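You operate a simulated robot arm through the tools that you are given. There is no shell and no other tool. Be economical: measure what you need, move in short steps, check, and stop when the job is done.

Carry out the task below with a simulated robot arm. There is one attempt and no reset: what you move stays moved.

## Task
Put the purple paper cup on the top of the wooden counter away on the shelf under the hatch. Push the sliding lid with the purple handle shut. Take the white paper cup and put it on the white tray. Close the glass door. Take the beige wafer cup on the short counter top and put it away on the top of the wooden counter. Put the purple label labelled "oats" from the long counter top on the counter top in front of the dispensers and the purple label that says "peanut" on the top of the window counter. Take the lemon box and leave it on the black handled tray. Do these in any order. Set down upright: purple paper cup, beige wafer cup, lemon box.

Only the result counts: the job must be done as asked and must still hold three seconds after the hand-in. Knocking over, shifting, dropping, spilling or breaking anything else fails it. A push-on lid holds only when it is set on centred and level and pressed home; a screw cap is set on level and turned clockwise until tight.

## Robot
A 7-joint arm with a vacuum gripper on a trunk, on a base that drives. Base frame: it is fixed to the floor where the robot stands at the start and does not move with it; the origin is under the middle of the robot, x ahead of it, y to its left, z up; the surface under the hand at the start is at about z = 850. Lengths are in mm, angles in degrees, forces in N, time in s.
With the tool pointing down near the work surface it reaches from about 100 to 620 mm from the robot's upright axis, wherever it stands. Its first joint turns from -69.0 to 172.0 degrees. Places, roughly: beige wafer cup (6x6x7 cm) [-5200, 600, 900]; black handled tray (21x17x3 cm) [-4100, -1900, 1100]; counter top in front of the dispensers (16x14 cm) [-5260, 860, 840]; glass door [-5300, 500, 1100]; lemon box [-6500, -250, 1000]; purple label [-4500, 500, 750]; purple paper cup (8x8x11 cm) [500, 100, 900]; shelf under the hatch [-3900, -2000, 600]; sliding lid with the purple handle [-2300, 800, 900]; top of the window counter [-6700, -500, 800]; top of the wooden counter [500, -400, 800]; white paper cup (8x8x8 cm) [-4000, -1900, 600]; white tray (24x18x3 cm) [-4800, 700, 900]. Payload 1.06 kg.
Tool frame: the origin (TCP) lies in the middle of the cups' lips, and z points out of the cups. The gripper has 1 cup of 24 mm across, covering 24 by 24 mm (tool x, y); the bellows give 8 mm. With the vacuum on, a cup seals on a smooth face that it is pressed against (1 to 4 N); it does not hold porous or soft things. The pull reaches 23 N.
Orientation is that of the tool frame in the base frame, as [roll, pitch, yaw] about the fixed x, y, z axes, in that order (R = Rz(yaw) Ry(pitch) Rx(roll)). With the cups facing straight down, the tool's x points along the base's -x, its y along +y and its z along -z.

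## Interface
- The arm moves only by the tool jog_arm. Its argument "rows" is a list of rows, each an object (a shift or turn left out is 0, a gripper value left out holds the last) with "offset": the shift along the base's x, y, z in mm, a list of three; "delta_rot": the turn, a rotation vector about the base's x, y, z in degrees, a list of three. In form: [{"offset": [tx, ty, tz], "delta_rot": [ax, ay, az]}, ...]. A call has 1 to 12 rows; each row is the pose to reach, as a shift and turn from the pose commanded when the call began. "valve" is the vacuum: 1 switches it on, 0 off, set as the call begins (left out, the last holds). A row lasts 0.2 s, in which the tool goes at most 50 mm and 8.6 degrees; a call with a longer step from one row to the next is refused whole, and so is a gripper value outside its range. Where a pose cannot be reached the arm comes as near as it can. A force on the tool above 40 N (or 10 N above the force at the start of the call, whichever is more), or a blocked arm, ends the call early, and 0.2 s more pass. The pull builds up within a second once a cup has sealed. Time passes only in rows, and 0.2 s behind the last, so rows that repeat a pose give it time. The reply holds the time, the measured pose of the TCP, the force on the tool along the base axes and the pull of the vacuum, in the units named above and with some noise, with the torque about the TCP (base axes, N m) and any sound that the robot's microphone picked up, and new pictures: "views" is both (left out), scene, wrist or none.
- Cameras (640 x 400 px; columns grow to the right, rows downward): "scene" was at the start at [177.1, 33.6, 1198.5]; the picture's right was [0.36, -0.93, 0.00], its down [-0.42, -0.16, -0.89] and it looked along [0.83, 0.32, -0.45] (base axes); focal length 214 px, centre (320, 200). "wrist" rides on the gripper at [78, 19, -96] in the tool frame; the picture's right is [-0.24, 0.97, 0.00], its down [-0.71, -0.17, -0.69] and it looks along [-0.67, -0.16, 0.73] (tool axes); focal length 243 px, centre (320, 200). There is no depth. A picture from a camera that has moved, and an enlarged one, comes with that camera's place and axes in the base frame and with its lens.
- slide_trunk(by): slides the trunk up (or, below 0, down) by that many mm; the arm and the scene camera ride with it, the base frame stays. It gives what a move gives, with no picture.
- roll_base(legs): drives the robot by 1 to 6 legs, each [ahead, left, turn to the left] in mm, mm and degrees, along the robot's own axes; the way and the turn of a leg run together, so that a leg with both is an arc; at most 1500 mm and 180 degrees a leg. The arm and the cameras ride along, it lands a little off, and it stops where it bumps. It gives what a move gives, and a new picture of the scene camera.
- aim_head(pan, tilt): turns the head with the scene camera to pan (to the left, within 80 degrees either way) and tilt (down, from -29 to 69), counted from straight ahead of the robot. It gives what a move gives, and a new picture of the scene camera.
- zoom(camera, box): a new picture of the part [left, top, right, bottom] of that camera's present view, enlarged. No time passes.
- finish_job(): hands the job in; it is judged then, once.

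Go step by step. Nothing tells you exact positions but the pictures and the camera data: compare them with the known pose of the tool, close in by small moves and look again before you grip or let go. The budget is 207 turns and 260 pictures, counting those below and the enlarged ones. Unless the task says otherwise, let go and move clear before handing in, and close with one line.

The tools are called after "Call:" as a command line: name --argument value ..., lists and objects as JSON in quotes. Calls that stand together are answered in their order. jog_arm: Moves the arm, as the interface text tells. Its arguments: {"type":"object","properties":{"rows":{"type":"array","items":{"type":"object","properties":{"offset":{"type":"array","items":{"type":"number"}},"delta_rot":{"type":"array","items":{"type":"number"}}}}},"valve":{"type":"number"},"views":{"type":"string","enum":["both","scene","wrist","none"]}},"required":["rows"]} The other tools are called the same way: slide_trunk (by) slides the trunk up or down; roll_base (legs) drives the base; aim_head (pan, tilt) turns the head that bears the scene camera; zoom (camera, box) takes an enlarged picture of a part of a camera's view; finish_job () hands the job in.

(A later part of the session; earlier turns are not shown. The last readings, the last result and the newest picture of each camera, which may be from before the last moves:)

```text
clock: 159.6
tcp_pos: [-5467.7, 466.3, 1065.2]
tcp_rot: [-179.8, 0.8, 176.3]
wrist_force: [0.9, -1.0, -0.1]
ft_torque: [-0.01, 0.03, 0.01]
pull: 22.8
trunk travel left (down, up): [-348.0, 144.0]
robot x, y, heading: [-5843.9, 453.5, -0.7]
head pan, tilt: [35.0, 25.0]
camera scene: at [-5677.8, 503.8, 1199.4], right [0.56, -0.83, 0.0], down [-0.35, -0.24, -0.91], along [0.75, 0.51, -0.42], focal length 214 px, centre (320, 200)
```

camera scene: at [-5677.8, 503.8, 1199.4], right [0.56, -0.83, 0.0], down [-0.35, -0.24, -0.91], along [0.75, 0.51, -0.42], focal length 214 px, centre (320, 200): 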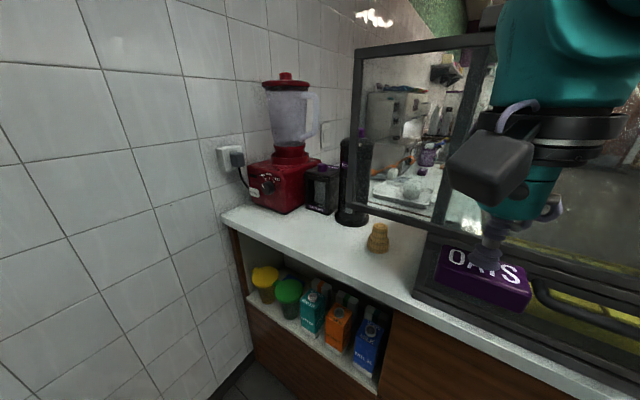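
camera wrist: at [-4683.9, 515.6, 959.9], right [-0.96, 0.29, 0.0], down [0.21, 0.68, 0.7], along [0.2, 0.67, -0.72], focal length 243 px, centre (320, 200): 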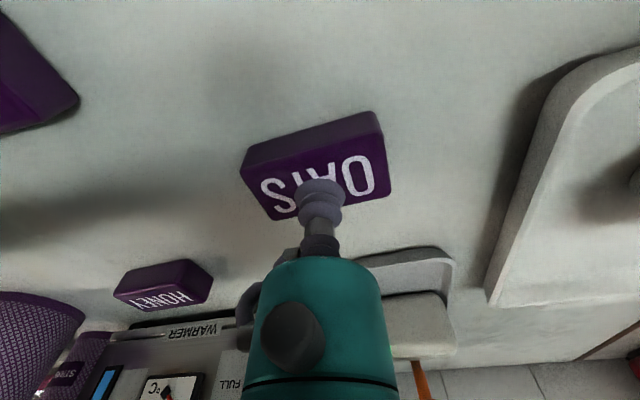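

Call:
zoom --camera "scene" --box '[320, 20, 640, 330]'

Call:
aim_head --pan -8 --tilt 20

Call:
zoom --camera "scene" --box '[120, 70, 580, 370]'

```text
1.29 times, centred on (480, 175) of scene
camera zoom: at [-5677.8, 503.8, 1199.4], right [0.56, -0.83, 0.0], down [-0.35, -0.24, -0.91], along [0.75, 0.51, -0.42], focal length 277 px, centre (114, 232)
```

zoom: 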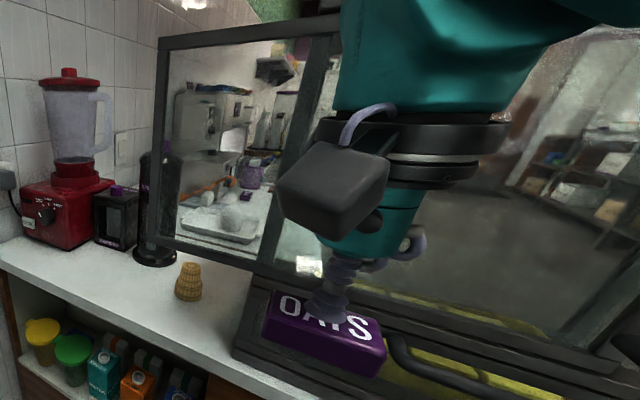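

```text
clock: 160.7
tcp_pos: [-5467.7, 466.2, 1065.2]
tcp_rot: [-179.8, 0.7, 176.3]
wrist_force: [0.1, -0.1, -0.2]
ft_torque: [0.01, 0.02, 0.01]
pull: 23.2
trunk travel left (down, up): [-348.0, 144.0]
robot x, y, heading: [-5842.7, 453.0, -0.6]
head pan, tilt: [-8.0, 20.0]
camera scene: at [-5661.8, 438.0, 1207.4], right [-0.15, -0.99, 0.0], down [-0.34, 0.05, -0.94], along [0.93, -0.14, -0.34], focal length 214 px, centre (320, 200)
```

scene: 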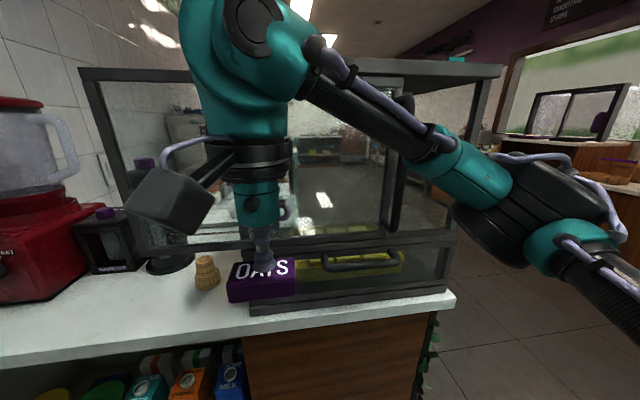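

```text
1.33 times, centred on (350, 220) of scene
camera zoom: at [-5661.8, 438.0, 1207.4], right [-0.15, -0.99, 0.0], down [-0.34, 0.05, -0.94], along [0.93, -0.14, -0.34], focal length 286 px, centre (280, 173)
```

zoom: 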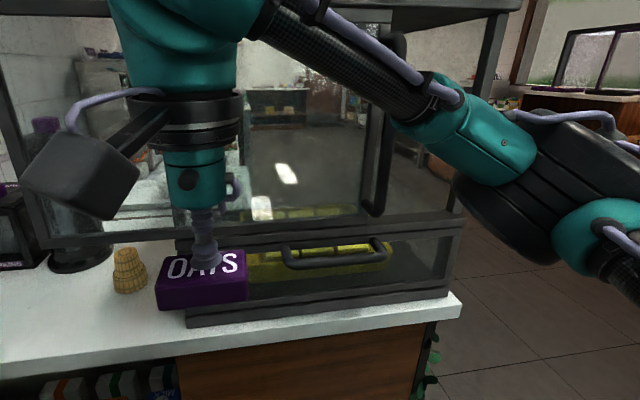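

The glass door slides; it is slid left (+y) and must go right (−y). First, place OATS in front of the dispensers at ~(−5260, 860): move left, then ahead.

Call:
roll_base --legs '[[0, 290, 0], [90, 0, 0]]'

Call:
aim_head --pan 10 --tilt 30

```text
clock: 164.5
tcp_pos: [-5372.5, 753.7, 1064.3]
tcp_rot: [-179.9, 0.8, 176.4]
wrist_force: [0.5, 0.2, -0.9]
ft_torque: [0.01, 0.0, -0.01]
pull: 22.7
trunk travel left (down, up): [-348.0, 144.0]
robot x, y, heading: [-5752.0, 739.6, -0.7]
head pan, tilt: [-8.0, 20.0]
camera scene: at [-5567.3, 724.4, 1207.3], right [-0.15, -0.99, 0.0], down [-0.34, 0.05, -0.94], along [0.93, -0.14, -0.34], focal length 214 px, centre (320, 200)
```

scene: 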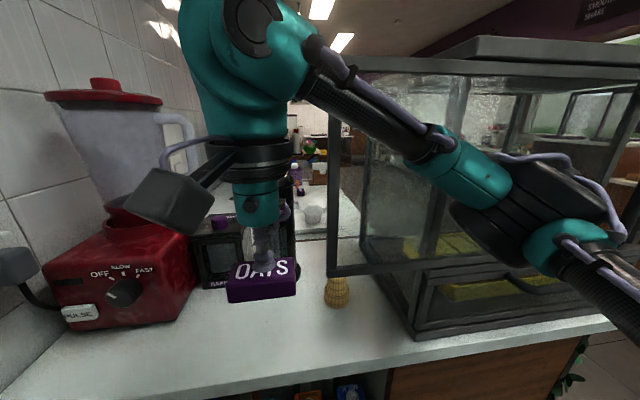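

```text
clock: 165.3
tcp_pos: [-5373.7, 753.7, 1066.0]
tcp_rot: [-179.8, 0.8, 176.3]
wrist_force: [0.6, 1.0, 0.1]
ft_torque: [0.01, 0.02, 0.02]
pull: 22.8
trunk travel left (down, up): [-348.0, 144.0]
robot x, y, heading: [-5749.9, 738.7, -0.3]
head pan, tilt: [10.0, 30.0]
camera scene: at [-5570.9, 753.0, 1191.4], right [0.16, -0.99, 0.0], down [-0.49, -0.08, -0.87], along [0.85, 0.14, -0.5], focal length 214 px, centre (320, 200)
```

scene: 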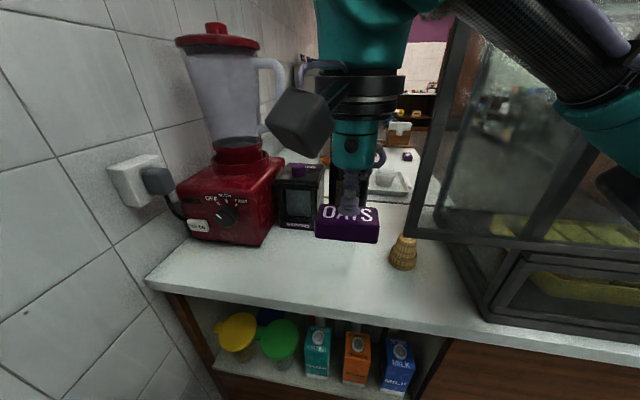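

Reposition slightly so the forearm stays clear of the open door, then move over the target spot.

Call:
roll_base --legs '[[-45, 60, 0]]'

Call:
jog_arm --rows '[{"offset": [35, 10, -15]}, {"offset": [70, 20, -30]}, {"offset": [105, 30, -45]}, {"offset": [135, 40, -70]}, {"offset": [150, 45, -105]}, {"offset": [150, 45, -130]}, {"offset": [150, 45, -130]}]'

```text
clock: 166.5
tcp_pos: [-5417.2, 814.6, 1065.8]
tcp_rot: [-179.8, 0.7, 176.4]
wrist_force: [-0.4, 1.0, -1.3]
ft_torque: [0.02, -0.05, 0.01]
pull: 23.0
trunk travel left (down, up): [-348.0, 144.0]
robot x, y, heading: [-5796.0, 798.8, -0.1]
head pan, tilt: [10.0, 30.0]
camera scene: at [-5615.1, 814.0, 1191.4], right [0.16, -0.99, 0.0], down [-0.49, -0.08, -0.87], along [0.85, 0.14, -0.5], focal length 214 px, centre (320, 200)
```

scene: 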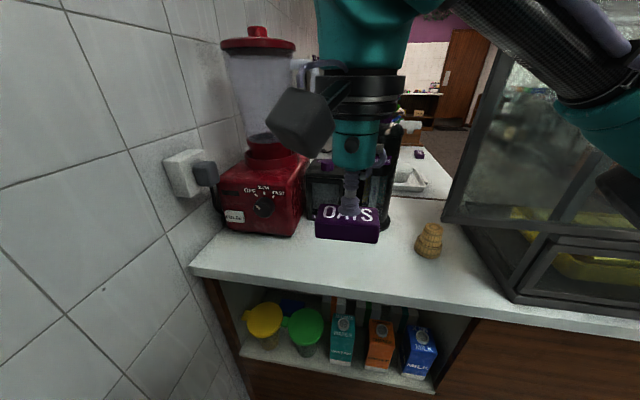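

```text
clock: 168.1
tcp_pos: [-5269.1, 857.7, 934.8]
tcp_rot: [-179.7, 0.6, 176.5]
wrist_force: [0.0, -0.5, -0.6]
ft_torque: [0.01, 0.02, 0.0]
pull: 22.9
trunk travel left (down, up): [-348.0, 144.0]
robot x, y, heading: [-5797.5, 800.6, -0.5]
head pan, tilt: [10.0, 30.0]
camera scene: at [-5614.8, 813.7, 1191.4], right [0.16, -0.99, 0.0], down [-0.49, -0.08, -0.87], along [0.85, 0.14, -0.5], focal length 214 px, centre (320, 200)
camera wrist: at [-5347.8, 882.2, 1029.8], right [0.3, 0.96, 0.0], down [0.69, -0.21, 0.69], along [0.66, -0.21, -0.72], focal length 243 px, centre (320, 200)
```

scene: 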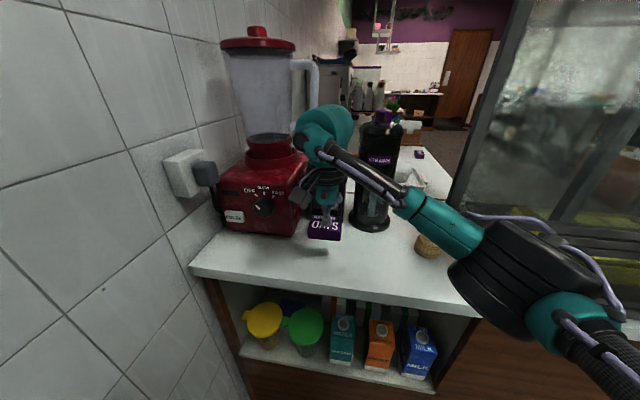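
wrist: 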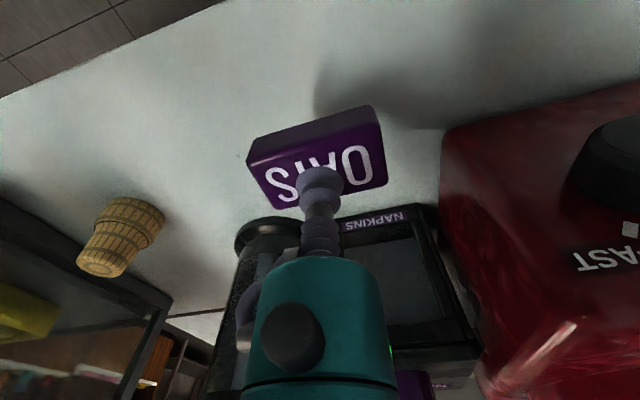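

Position is good, clear of blender and dispensers. Lower slowly to contact.

Call:
jog_arm --rows '[{"offset": [0, 0, -25]}, {"offset": [0, 0, -45]}, {"offset": [0, 0, -55]}, {"offset": [0, 0, -60]}, {"offset": [0, 0, -60]}]' --views "wrist"

```text
clock: 169.3
tcp_pos: [-5268.7, 859.2, 874.7]
tcp_rot: [-179.8, 0.6, 176.4]
wrist_force: [-0.5, 0.0, -0.7]
ft_torque: [-0.03, 0.0, 0.02]
pull: 22.6
trunk travel left (down, up): [-348.0, 144.0]
robot x, y, heading: [-5797.1, 798.6, -0.5]
head pan, tilt: [10.0, 30.0]
camera wrist: at [-5347.5, 882.5, 969.9], right [0.3, 0.96, 0.0], down [0.69, -0.21, 0.69], along [0.66, -0.21, -0.72], focal length 243 px, centre (320, 200)
```

wrist: 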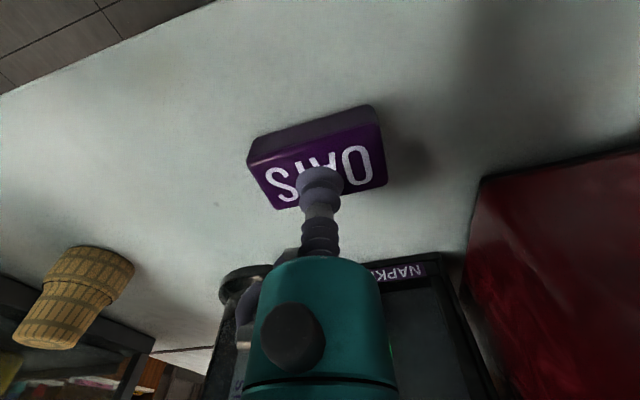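

Call:
jog_arm --rows '[{"offset": [0, 0, -3]}, {"offset": [0, 0, -6]}, {"offset": [0, 0, -9]}, {"offset": [0, 0, -9]}]' --views "none"

```text
clock: 170.3
tcp_pos: [-5268.3, 857.8, 867.2]
tcp_rot: [-179.8, 0.8, 176.3]
wrist_force: [2.7, -3.0, 21.0]
ft_torque: [0.04, 0.07, 0.02]
pull: 23.3
trunk travel left (down, up): [-348.0, 144.0]
robot x, y, heading: [-5799.6, 798.1, -0.4]
head pan, tilt: [10.0, 30.0]
```

Contact. Vent and rise.

Call:
jog_arm --rows '[{"offset": [0, 0, 1]}, {"offset": [0, 0, 1]}, {"offset": [0, 0, 1]}, {"offset": [0, 0, 1]}]' --valve 0 --views "none"

Call:
jog_arm --rows '[{"offset": [0, 0, 6]}, {"offset": [0, 0, 25]}, {"offset": [0, 0, 70]}, {"offset": [0, 0, 110]}, {"offset": [0, 0, 110]}]'

```text
clock: 171.3
tcp_pos: [-5268.9, 858.6, 866.0]
tcp_rot: [-179.8, 0.7, 176.4]
wrist_force: [0.0, -1.1, 5.0]
ft_torque: [0.06, 0.04, 0.01]
pull: 0.0
trunk travel left (down, up): [-348.0, 144.0]
robot x, y, heading: [-5795.8, 795.6, -0.3]
head pan, tilt: [10.0, 30.0]
```

```text
clock: 172.5
tcp_pos: [-5266.0, 860.2, 976.1]
tcp_rot: [-179.8, 0.6, 176.5]
wrist_force: [0.5, 0.1, -0.7]
ft_torque: [0.0, 0.02, -0.02]
pull: 0.1
trunk travel left (down, up): [-348.0, 144.0]
robot x, y, heading: [-5795.5, 797.7, -0.4]
head pan, tilt: [10.0, 30.0]
camera scene: at [-5614.8, 813.7, 1191.4], right [0.16, -0.99, 0.0], down [-0.49, -0.08, -0.87], along [0.85, 0.14, -0.5], focal length 214 px, centre (320, 200)
camera wrist: at [-5345.1, 884.3, 1070.9], right [0.3, 0.96, 0.0], down [0.69, -0.21, 0.69], along [0.66, -0.21, -0.72], focal length 243 px, centre (320, 200)
```

scene: 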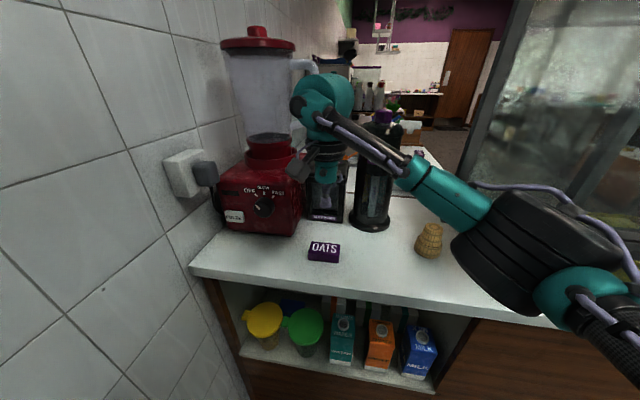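
wrist: 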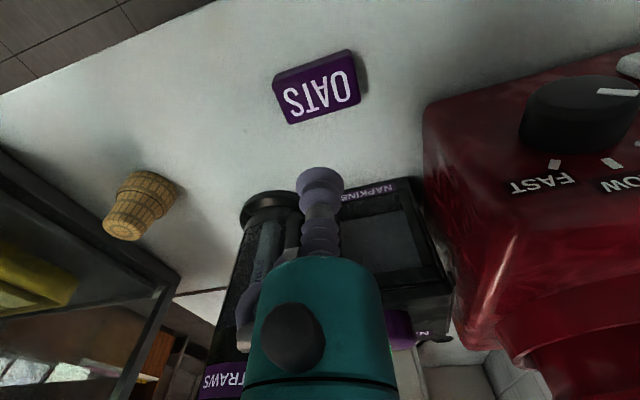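

OATS placed. Now inspect the wafer cup and the door's edge.

Call:
zoom --camera "scene" --box '[390, 200, 470, 270]'

Call:
zoom --camera "wrist" --box '[60, 140, 220, 260]'

```text
5.71 times, centred on (430, 235) of scene
camera zoom: at [-5614.8, 813.7, 1191.4], right [0.16, -0.99, 0.0], down [-0.49, -0.08, -0.87], along [0.85, 0.14, -0.5], focal length 1226 px, centre (-309, 0)
```

zoom: 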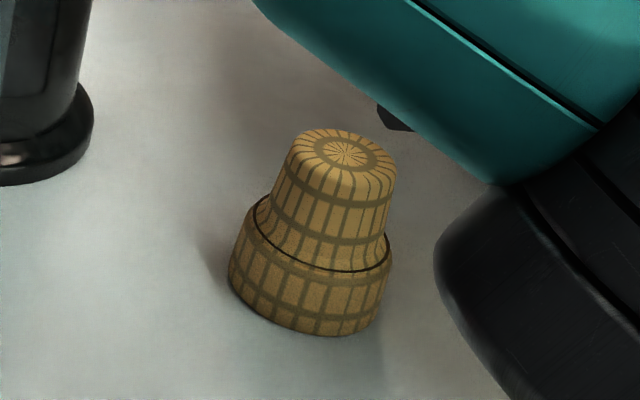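

```text
3.33 times, centred on (140, 200) of wrist
camera zoom: at [-5345.1, 884.3, 1070.9], right [0.3, 0.96, 0.0], down [0.69, -0.21, 0.69], along [0.66, -0.21, -0.72], focal length 809 px, centre (920, 200)
```

zoom: 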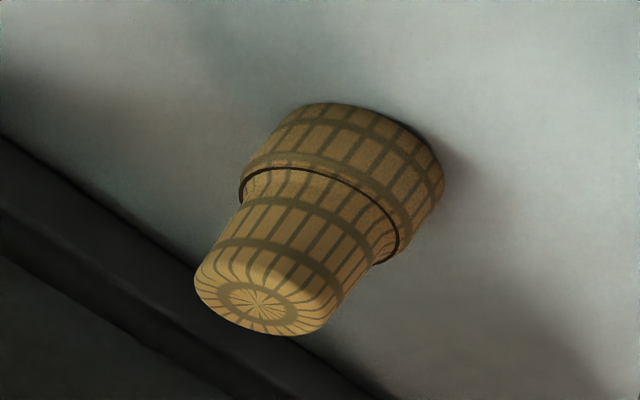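

The wafer cup stands rim-down at ~(−5209, 623), behind the open door. I'll close the door first; look at its edge.

Call:
jog_arm --rows '[{"offset": [-40, 0, 25]}, {"offset": [-80, 0, 50]}, {"offset": [-120, 0, 70]}, {"offset": [-150, 0, 90]}, {"offset": [-150, 0, 90]}]' --views "none"

Call:
aim_head --pan -25 --tilt 10

```text
clock: 173.7
tcp_pos: [-5421.3, 860.8, 1069.5]
tcp_rot: [-179.9, 0.7, 176.4]
wrist_force: [0.4, -0.1, -0.2]
ft_torque: [0.02, 0.02, -0.01]
pull: 0.1
trunk travel left (down, up): [-348.0, 144.0]
robot x, y, heading: [-5798.4, 799.7, -0.2]
head pan, tilt: [10.0, 30.0]
```

```text
clock: 174.7
tcp_pos: [-5419.6, 859.9, 1070.8]
tcp_rot: [-179.8, 0.7, 176.4]
wrist_force: [0.9, 0.7, 0.3]
ft_torque: [-0.02, -0.02, -0.01]
pull: 0.1
trunk travel left (down, up): [-348.0, 144.0]
robot x, y, heading: [-5793.2, 799.1, -0.6]
head pan, tilt: [-25.0, 10.0]
camera scene: at [-5620.1, 758.8, 1223.7], right [-0.43, -0.9, 0.0], down [-0.16, 0.07, -0.98], along [0.89, -0.42, -0.17], focal length 214 px, centre (320, 200)
```

scene: 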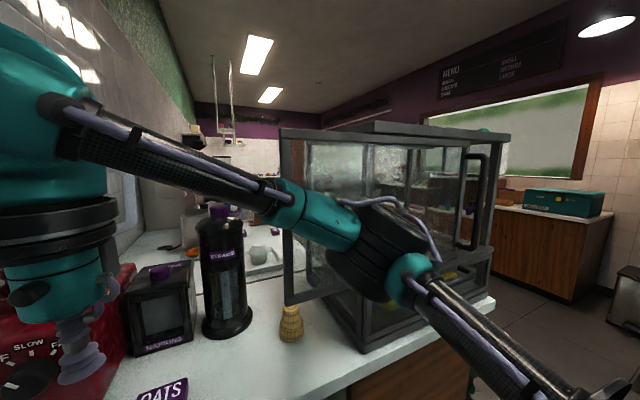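

Door's free edge is at y≈680, x≈−5340 (z 1016–1267); case left end at ≈514. I'll push the edge toward −y with the gripper body. Position first.

Call:
jog_arm --rows '[{"offset": [33, -30, 0]}, {"offset": [66, -60, -10]}, {"offset": [66, -80, -20]}, {"offset": [66, -80, -20]}]'

```text
clock: 175.7
tcp_pos: [-5353.3, 781.5, 1050.7]
tcp_rot: [-179.8, 0.6, 176.4]
wrist_force: [-0.2, 0.3, 0.4]
ft_torque: [0.01, 0.03, -0.03]
pull: 0.0
trunk travel left (down, up): [-348.0, 144.0]
robot x, y, heading: [-5795.0, 798.7, -0.6]
head pan, tilt: [-25.0, 10.0]
camera scene: at [-5620.1, 758.8, 1223.7], right [-0.43, -0.9, 0.0], down [-0.16, 0.07, -0.98], along [0.89, -0.42, -0.17], focal length 214 px, centre (320, 200)
camera wrist: at [-5433.2, 805.0, 1146.1], right [0.3, 0.96, 0.0], down [0.69, -0.21, 0.69], along [0.66, -0.21, -0.72], focal length 243 px, centre (320, 200)
```

scene: 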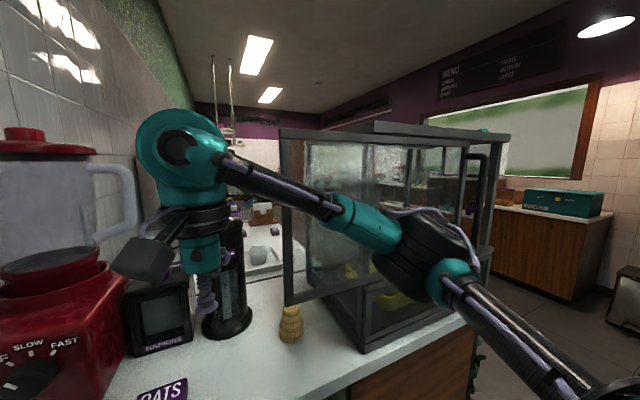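
wrist: 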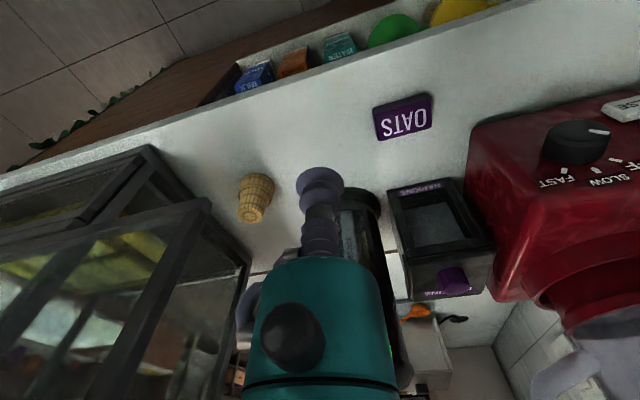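

Call:
zoom --camera "scene" --box '[260, 100, 520, 370]'

Call:
zoom --camera "wrist" --box '[0, 120, 300, 400]'

```text
1.48 times, centred on (390, 235) of scene
camera zoom: at [-5620.1, 758.8, 1223.7], right [-0.43, -0.9, 0.0], down [-0.16, 0.07, -0.98], along [0.89, -0.42, -0.17], focal length 318 px, centre (216, 148)
```

zoom: 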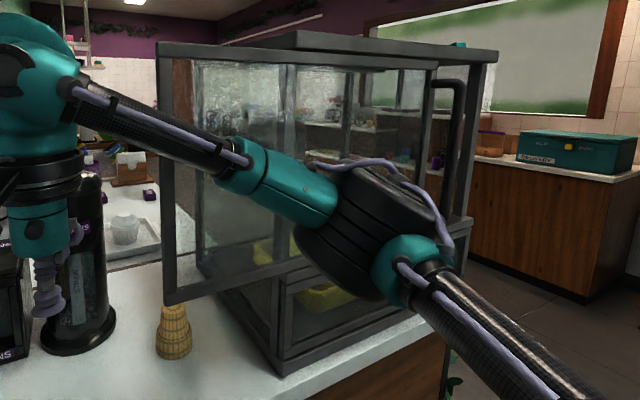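

```text
1.43 times, centred on (150, 260) of wrist
camera zoom: at [-5433.2, 805.0, 1146.1], right [0.3, 0.96, 0.0], down [0.69, -0.21, 0.69], along [0.66, -0.21, -0.72], focal length 347 px, centre (563, 114)
```

zoom: 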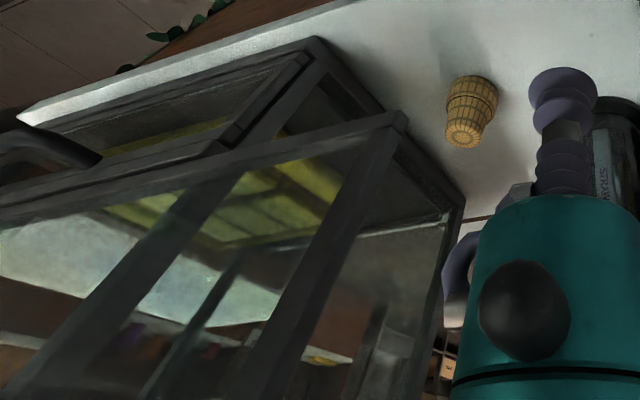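

Confirmed: a flat sliding panel. Push it toward −y in slow steps.

Call:
jog_arm --rows '[{"offset": [0, -15, 0]}, {"offset": [0, -30, 0]}, {"offset": [0, -40, 0]}, {"offset": [0, -50, 0]}, {"offset": [0, -60, 0]}, {"offset": [0, -70, 0]}, {"offset": [0, -80, 0]}, {"offset": [0, -80, 0]}]' --views "scene"

```text
clock: 177.5
tcp_pos: [-5352.2, 700.6, 1046.6]
tcp_rot: [-179.8, 0.7, 176.4]
wrist_force: [0.0, 0.0, 0.0]
ft_torque: [0.02, 0.0, 0.02]
pull: 0.1
trunk travel left (down, up): [-348.0, 144.0]
robot x, y, heading: [-5794.5, 799.9, -0.5]
head pan, tilt: [-25.0, 10.0]
camera scene: at [-5620.2, 758.7, 1223.7], right [-0.43, -0.9, 0.0], down [-0.16, 0.07, -0.98], along [0.89, -0.42, -0.17], focal length 214 px, centre (320, 200)
```

scene: 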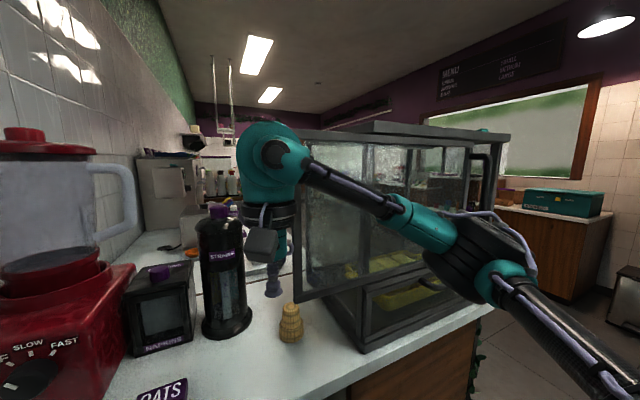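

The door is moving with the tool. Continue.

Call:
jog_arm --rows '[{"offset": [0, -15, 0]}, {"offset": [0, -30, 0]}, {"offset": [0, -45, 0]}, {"offset": [0, -60, 0]}, {"offset": [0, -75, 0]}, {"offset": [0, -90, 0]}, {"offset": [0, -90, 0]}]' --views "scene"

```text
clock: 179.1
tcp_pos: [-5351.5, 608.6, 1045.0]
tcp_rot: [-179.8, 0.7, 176.4]
wrist_force: [-0.9, -0.8, 0.1]
ft_torque: [-0.01, -0.01, 0.02]
pull: 0.2
trunk travel left (down, up): [-348.0, 144.0]
robot x, y, heading: [-5795.2, 799.2, -0.8]
head pan, tilt: [-25.0, 10.0]
camera scene: at [-5620.4, 758.7, 1223.8], right [-0.43, -0.9, 0.0], down [-0.16, 0.07, -0.98], along [0.89, -0.42, -0.17], focal length 214 px, centre (320, 200)
```

scene: 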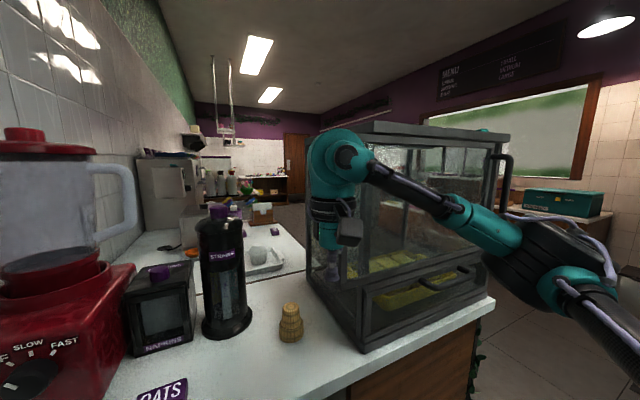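

Call:
zoom --camera "scene" --box '[290, 100, 530, 360]'

```text
1.54 times, centred on (410, 230) of scene
camera zoom: at [-5620.4, 758.7, 1223.8], right [-0.43, -0.9, 0.0], down [-0.16, 0.07, -0.98], along [0.89, -0.42, -0.17], focal length 330 px, centre (182, 154)
```

zoom: 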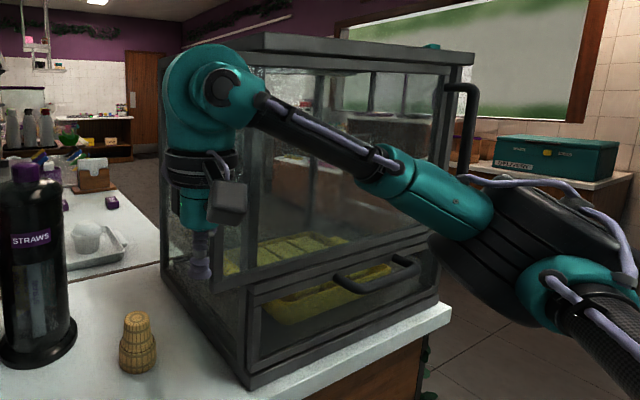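

About 50 mm remains. Continue gently.

Call:
jog_arm --rows '[{"offset": [0, -8, 0]}, {"offset": [0, -16, 0]}, {"offset": [0, -24, 0]}, {"offset": [0, -30, 0]}, {"offset": [0, -30, 0]}]' --views "none"

Call:
zoom --camera "scene" --box '[290, 100, 530, 360]'

```text
clock: 180.3
tcp_pos: [-5352.1, 581.4, 1047.6]
tcp_rot: [-179.8, 0.6, 176.4]
wrist_force: [-0.6, 1.5, 0.2]
ft_torque: [-0.13, -0.03, 0.02]
pull: 0.1
trunk travel left (down, up): [-348.0, 144.0]
robot x, y, heading: [-5793.4, 797.1, -0.6]
head pan, tilt: [-25.0, 10.0]
```

```text
1.54 times, centred on (410, 230) of scene
camera zoom: at [-5620.2, 758.9, 1223.7], right [-0.43, -0.9, 0.0], down [-0.16, 0.07, -0.98], along [0.89, -0.42, -0.17], focal length 330 px, centre (182, 154)
```

zoom: 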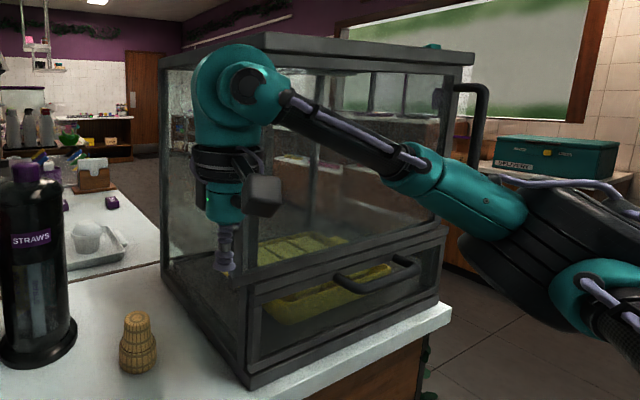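

Call:
jog_arm --rows '[{"offset": [0, -6, 0]}, {"offset": [0, -12, 0]}, {"offset": [0, -18, 0]}, {"offset": [0, -18, 0]}]' --views "scene"

Call:
zoom --camera "scene" --box '[360, 100, 520, 300]'

```text
clock: 181.3
tcp_pos: [-5351.5, 561.5, 1047.4]
tcp_rot: [-179.8, 0.6, 176.2]
wrist_force: [-2.9, 0.8, -0.4]
ft_torque: [-0.13, -0.29, -0.08]
pull: 0.0
trunk travel left (down, up): [-348.0, 144.0]
robot x, y, heading: [-5794.2, 796.9, -0.4]
head pan, tilt: [-25.0, 10.0]
camera scene: at [-5620.6, 758.9, 1223.8], right [-0.43, -0.9, 0.0], down [-0.16, 0.07, -0.98], along [0.89, -0.42, -0.17], focal length 214 px, centre (320, 200)
```

scene: 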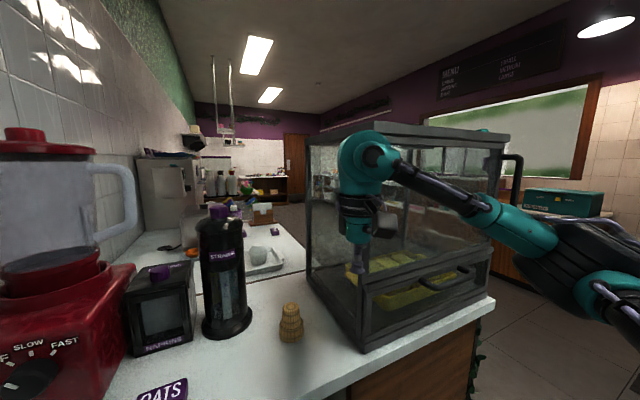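

```text
2.00 times, centred on (440, 200) of scene
camera zoom: at [-5620.6, 758.9, 1223.8], right [-0.43, -0.9, 0.0], down [-0.16, 0.07, -0.98], along [0.89, -0.42, -0.17], focal length 429 px, centre (80, 200)
```

zoom: 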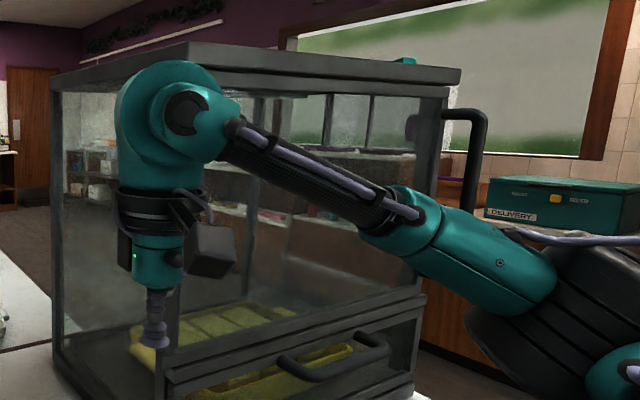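

Looks nearly closed. Back off to inspect.

Call:
jog_arm --rows '[{"offset": [0, 30, 0]}, {"offset": [-20, 70, 0]}, {"offset": [-40, 110, 0]}, {"offset": [-60, 150, 10]}, {"offset": [-80, 190, 20]}, {"offset": [-80, 230, 20]}, {"offset": [-80, 230, 20]}]' --views "none"

Call:
aim_head --pan -45 --tilt 10

Call:
zoom --camera "scene" --box '[160, 80, 480, 340]'

```text
clock: 182.9
tcp_pos: [-5428.1, 789.0, 1069.3]
tcp_rot: [-179.8, 0.7, 176.4]
wrist_force: [-0.3, 1.5, -0.3]
ft_torque: [0.0, -0.02, 0.02]
pull: 0.1
trunk travel left (down, up): [-348.0, 144.0]
robot x, y, heading: [-5797.5, 793.8, -0.6]
head pan, tilt: [-25.0, 10.0]
```

```text
clock: 183.7
tcp_pos: [-5429.7, 788.3, 1069.2]
tcp_rot: [-179.8, 0.7, 176.4]
wrist_force: [0.4, -0.2, -0.6]
ft_torque: [0.0, -0.01, -0.02]
pull: 0.2
trunk travel left (down, up): [-348.0, 144.0]
robot x, y, heading: [-5797.4, 800.3, -0.6]
head pan, tilt: [-45.0, 10.0]
camera scene: at [-5638.9, 732.5, 1223.7], right [-0.71, -0.7, 0.0], down [-0.12, 0.12, -0.98], along [0.69, -0.7, -0.17], focal length 214 px, centre (320, 200)
```

scene: 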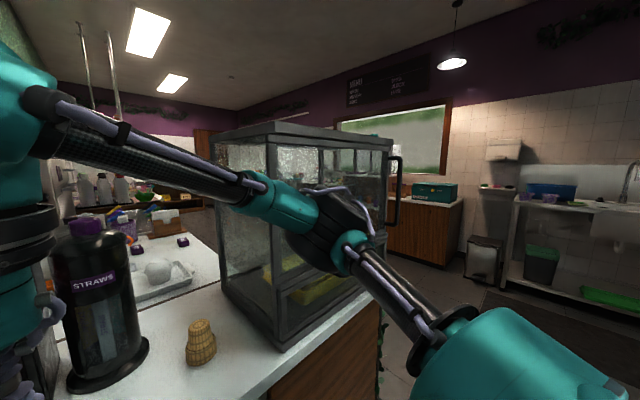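

```text
1.54 times, centred on (320, 210) of scene
camera zoom: at [-5638.9, 732.5, 1223.7], right [-0.71, -0.7, 0.0], down [-0.12, 0.12, -0.98], along [0.69, -0.7, -0.17], focal length 330 px, centre (320, 185)
```

zoom: 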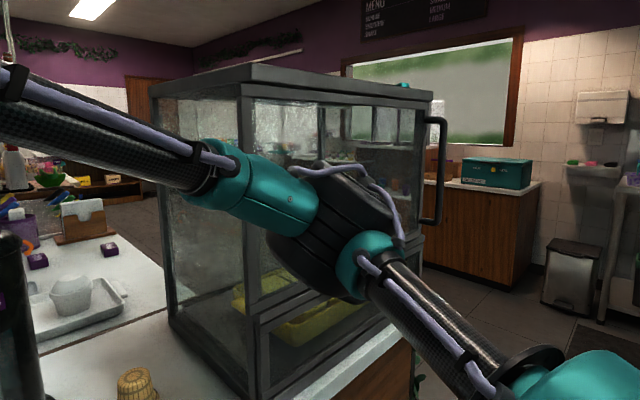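

Nearly flush; I'll take a straight-on look from in front of the case to be sure.

Call:
roll_base --legs '[[-60, -150, 0], [0, -420, 0]]'

Call:
aim_head --pan 0 --tilt 5

Call:
aim_head --pan 35 --tilt 12

```text
clock: 189.5
tcp_pos: [-5495.6, 225.1, 1069.6]
tcp_rot: [-179.9, 0.7, 176.6]
wrist_force: [0.5, -0.1, -0.5]
ft_torque: [0.01, -0.03, -0.02]
pull: 0.0
trunk travel left (down, up): [-348.0, 144.0]
robot x, y, heading: [-5861.8, 237.1, -0.3]
head pan, tilt: [-45.0, 10.0]
camera scene: at [-5703.3, 168.3, 1223.7], right [-0.71, -0.7, 0.0], down [-0.12, 0.12, -0.98], along [0.69, -0.7, -0.17], focal length 214 px, centre (320, 200)
```

scene: 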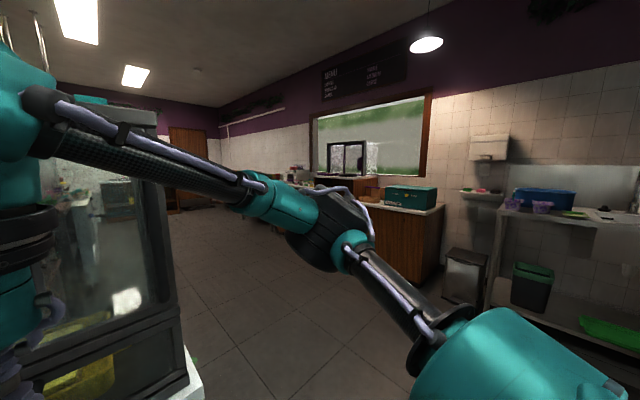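

```text
clock: 190.6
tcp_pos: [-5495.3, 225.3, 1067.9]
tcp_rot: [-179.9, 0.7, 176.6]
wrist_force: [0.7, -0.5, -0.4]
ft_torque: [0.0, 0.0, 0.03]
pull: 0.0
trunk travel left (down, up): [-348.0, 144.0]
robot x, y, heading: [-5858.3, 233.9, -0.2]
head pan, tilt: [0.0, 5.0]
camera scene: at [-5676.8, 233.9, 1231.8], right [-0.01, -1.0, 0.0], down [-0.09, 0.0, -1.0], along [1.0, -0.01, -0.09], focal length 214 px, centre (320, 200)
```

scene: 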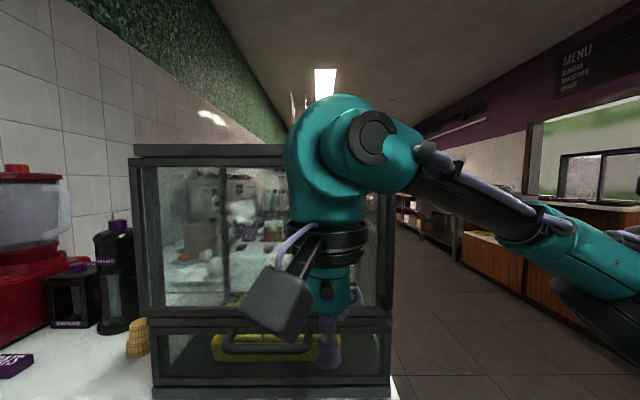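

```text
clock: 191.6
tcp_pos: [-5495.3, 224.3, 1069.5]
tcp_rot: [-179.7, 0.7, 176.5]
wrist_force: [-0.1, -1.0, -0.2]
ft_torque: [-0.01, 0.02, -0.02]
pull: 0.1
trunk travel left (down, up): [-348.0, 144.0]
robot x, y, heading: [-5858.9, 232.0, -0.3]
head pan, tilt: [35.0, 12.0]
camera scene: at [-5692.0, 287.5, 1220.5], right [0.57, -0.82, 0.0], down [-0.17, -0.12, -0.98], along [0.8, 0.56, -0.21], focal length 214 px, centre (320, 200)
```

scene: 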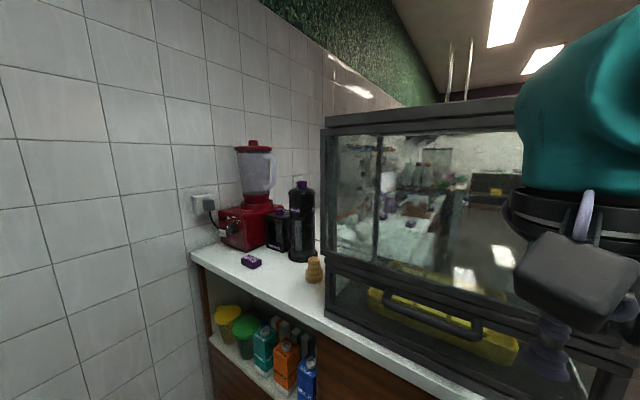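

Call:
aim_head --pan 8 --tilt 10

Call:
zoom --camera "scene" --box '[130, 110, 290, 400]'

Call:
zoom --camera "scene" --box '[380, 110, 540, 390]'

```text
clock: 192.5
tcp_pos: [-5493.7, 225.0, 1070.4]
tcp_rot: [-179.7, 0.6, 176.6]
wrist_force: [-0.7, -0.5, 0.4]
ft_torque: [-0.03, 0.0, 0.01]
pull: 0.0
trunk travel left (down, up): [-348.0, 144.0]
robot x, y, heading: [-5859.7, 232.2, -0.3]
head pan, tilt: [8.0, 10.0]
camera scene: at [-5676.5, 247.0, 1223.7], right [0.13, -0.99, 0.0], down [-0.17, -0.02, -0.98], along [0.98, 0.13, -0.17], focal length 214 px, centre (320, 200)
```

scene: 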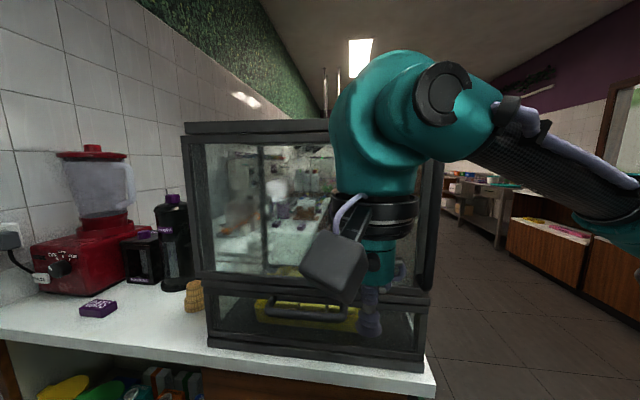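

```text
1.38 times, centred on (210, 255) of scene
camera zoom: at [-5676.5, 247.0, 1223.7], right [0.13, -0.99, 0.0], down [-0.17, -0.02, -0.98], along [0.98, 0.13, -0.17], focal length 296 px, centre (472, 124)
```

zoom: 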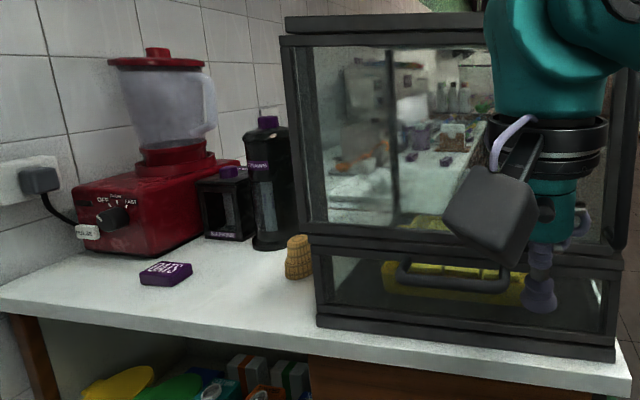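

```text
1.43 times, centred on (460, 250) of scene
camera zoom: at [-5676.5, 247.0, 1223.7], right [0.13, -0.99, 0.0], down [-0.17, -0.02, -0.98], along [0.98, 0.13, -0.17], focal length 306 px, centre (120, 129)
```

zoom: 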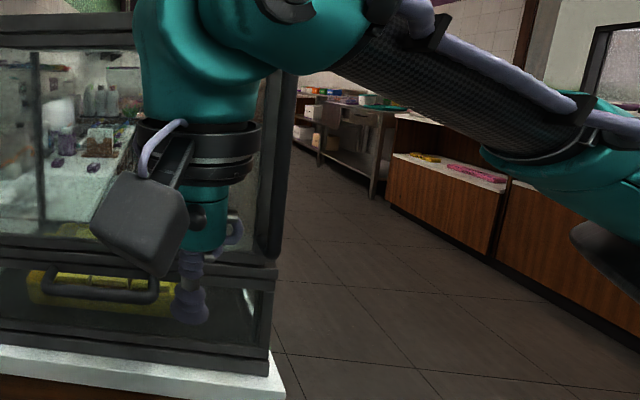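

It looks closed to within several mm. I'll return and give a final gentle push to be sure, then pick the wafer cup.

Call:
roll_base --legs '[[0, 565, 0], [62, 0, 0]]'

Call:
aim_head --pan -25 --tilt 10

```text
clock: 198.5
tcp_pos: [-5427.5, 784.6, 1068.8]
tcp_rot: [-179.9, 0.6, 176.4]
wrist_force: [-0.6, -0.9, -0.7]
ft_torque: [0.01, 0.01, 0.01]
pull: 0.0
trunk travel left (down, up): [-348.0, 144.0]
robot x, y, heading: [-5793.0, 794.6, -0.4]
head pan, tilt: [8.0, 10.0]
camera scene: at [-5609.7, 807.0, 1223.6], right [0.13, -0.99, 0.0], down [-0.17, -0.02, -0.98], along [0.98, 0.13, -0.17], focal length 214 px, centre (320, 200)
```

scene: 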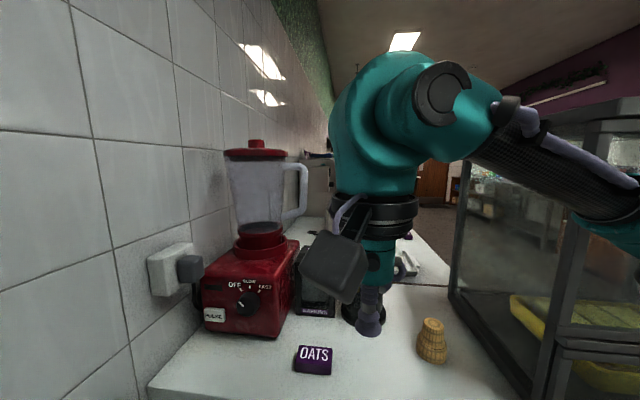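

```text
clock: 199.5
tcp_pos: [-5428.1, 783.7, 1069.0]
tcp_rot: [-179.8, 0.7, 176.3]
wrist_force: [0.1, 0.3, -0.5]
ft_torque: [-0.01, -0.01, 0.0]
pull: 0.1
trunk travel left (down, up): [-348.0, 144.0]
robot x, y, heading: [-5792.2, 794.4, -0.5]
head pan, tilt: [-25.0, 10.0]
camera scene: at [-5618.7, 755.0, 1223.7], right [-0.43, -0.9, 0.0], down [-0.16, 0.07, -0.98], along [0.89, -0.43, -0.17], focal length 214 px, centre (320, 200)
```

scene: 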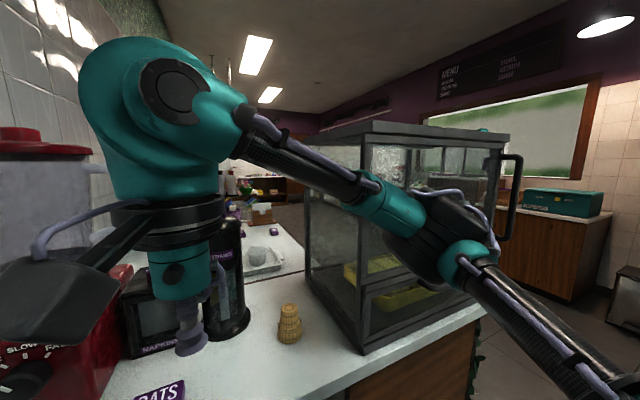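

Call:
jog_arm --rows '[{"offset": [30, -35, -8]}, {"offset": [60, -70, -16]}, {"offset": [76, -115, -21]}, {"offset": [76, -160, -21]}, {"offset": [76, -195, -21]}, {"offset": [76, -215, -21]}, {"offset": [76, -222, -21]}, {"offset": [76, -226, -21]}, {"offset": [76, -230, -21]}, {"offset": [76, -230, -21]}]' --views "scene"

```text
clock: 201.7
tcp_pos: [-5352.0, 554.7, 1049.3]
tcp_rot: [-179.9, 0.8, 176.3]
wrist_force: [-0.2, 0.7, 1.2]
ft_torque: [-0.11, -0.04, 0.03]
pull: 0.1
trunk travel left (down, up): [-348.0, 144.0]
robot x, y, heading: [-5790.9, 795.4, -0.6]
head pan, tilt: [-25.0, 10.0]
camera scene: at [-5618.9, 755.1, 1223.8], right [-0.43, -0.9, 0.0], down [-0.16, 0.07, -0.98], along [0.89, -0.43, -0.17], focal length 214 px, centre (320, 200)
```

scene: 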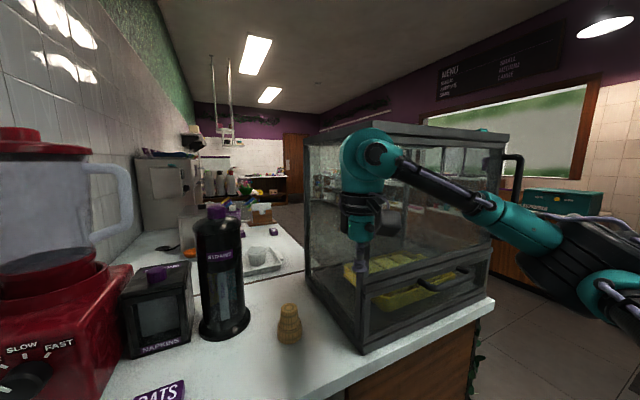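

Call:
jog_arm --rows '[{"offset": [0, -3, 0]}, {"offset": [0, -6, 0]}, {"offset": [0, -9, 0]}, {"offset": [0, -9, 0]}]' --views "none"

Call:
zoom --camera "scene" --box '[300, 110, 530, 360]'

```text
clock: 202.7
tcp_pos: [-5353.1, 546.2, 1049.3]
tcp_rot: [-179.8, 0.7, 176.4]
wrist_force: [-2.2, 5.9, -1.9]
ft_torque: [-0.6, -0.15, 0.06]
pull: 0.0
trunk travel left (down, up): [-348.0, 144.0]
robot x, y, heading: [-5790.8, 793.8, -0.5]
head pan, tilt: [-25.0, 10.0]
```

```text
1.60 times, centred on (415, 235) of scene
camera zoom: at [-5618.9, 755.8, 1223.8], right [-0.43, -0.9, 0.0], down [-0.16, 0.07, -0.98], along [0.89, -0.43, -0.17], focal length 343 px, centre (168, 144)
```

zoom: 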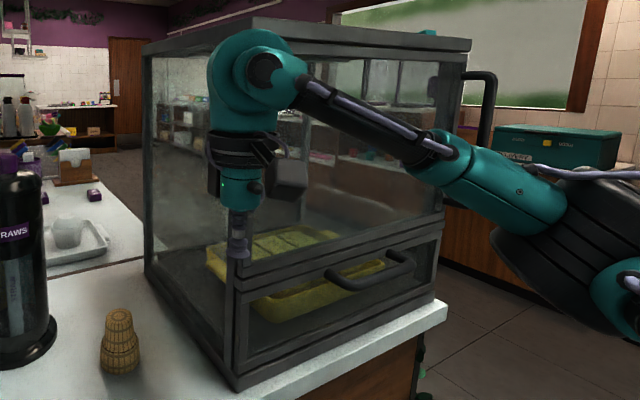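

The door is flush and resisting: closed. Back off and approach the wafer cup, keeping the forearm left of the case.

Call:
jog_arm --rows '[{"offset": [0, 30, 0]}, {"offset": [0, 70, 5]}, {"offset": [-20, 110, 10]}, {"offset": [-20, 150, 10]}, {"offset": [-20, 180, 10]}, {"offset": [-20, 180, 10]}]' --views "none"

Call:
roll_base --legs '[[0, 55, 0], [55, 0, 0]]'

Call:
aim_head --pan -20 --tilt 25

```text
clock: 204.1
tcp_pos: [-5372.7, 725.9, 1057.5]
tcp_rot: [-179.8, 0.7, 176.2]
wrist_force: [-0.2, -0.9, -0.5]
ft_torque: [0.01, 0.01, 0.02]
pull: 0.0
trunk travel left (down, up): [-348.0, 144.0]
robot x, y, heading: [-5797.3, 796.2, -0.6]
head pan, tilt: [-25.0, 10.0]
```

```text
clock: 205.8
tcp_pos: [-5316.6, 781.4, 1057.2]
tcp_rot: [-179.9, 0.7, 176.3]
wrist_force: [-0.7, 0.0, 0.6]
ft_torque: [-0.01, -0.01, -0.03]
pull: 0.2
trunk travel left (down, up): [-348.0, 144.0]
robot x, y, heading: [-5734.1, 852.9, -0.7]
head pan, tilt: [-25.0, 10.0]
camera scene: at [-5561.6, 811.1, 1223.6], right [-0.43, -0.9, 0.0], down [-0.16, 0.08, -0.98], along [0.89, -0.43, -0.17], focal length 214 px, centre (320, 200)
```

scene: 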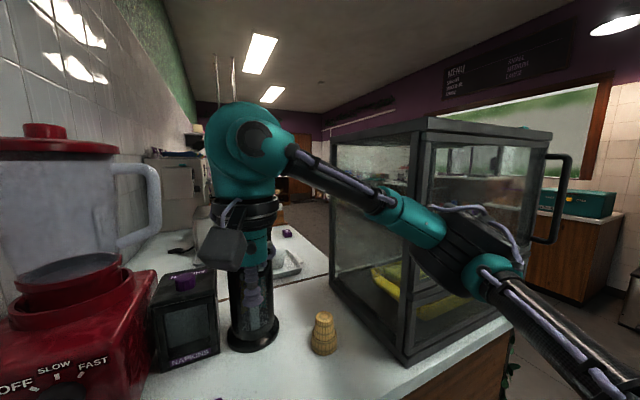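

```text
clock: 206.6
tcp_pos: [-5316.8, 782.8, 1056.9]
tcp_rot: [-179.8, 0.7, 176.2]
wrist_force: [0.2, -0.3, -0.1]
ft_torque: [0.0, 0.03, -0.03]
pull: 0.0
trunk travel left (down, up): [-348.0, 144.0]
robot x, y, heading: [-5739.2, 853.3, -0.8]
head pan, tilt: [-20.0, 25.0]
camera scene: at [-5559.9, 818.9, 1199.4], right [-0.35, -0.94, 0.0], down [-0.39, 0.15, -0.91], along [0.85, -0.32, -0.42], focal length 214 px, centre (320, 200)
```

scene: 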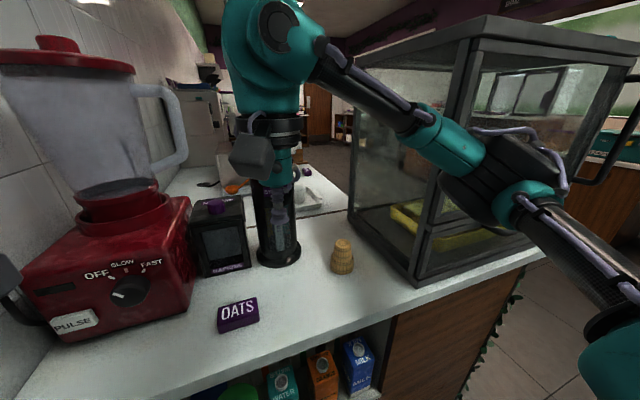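

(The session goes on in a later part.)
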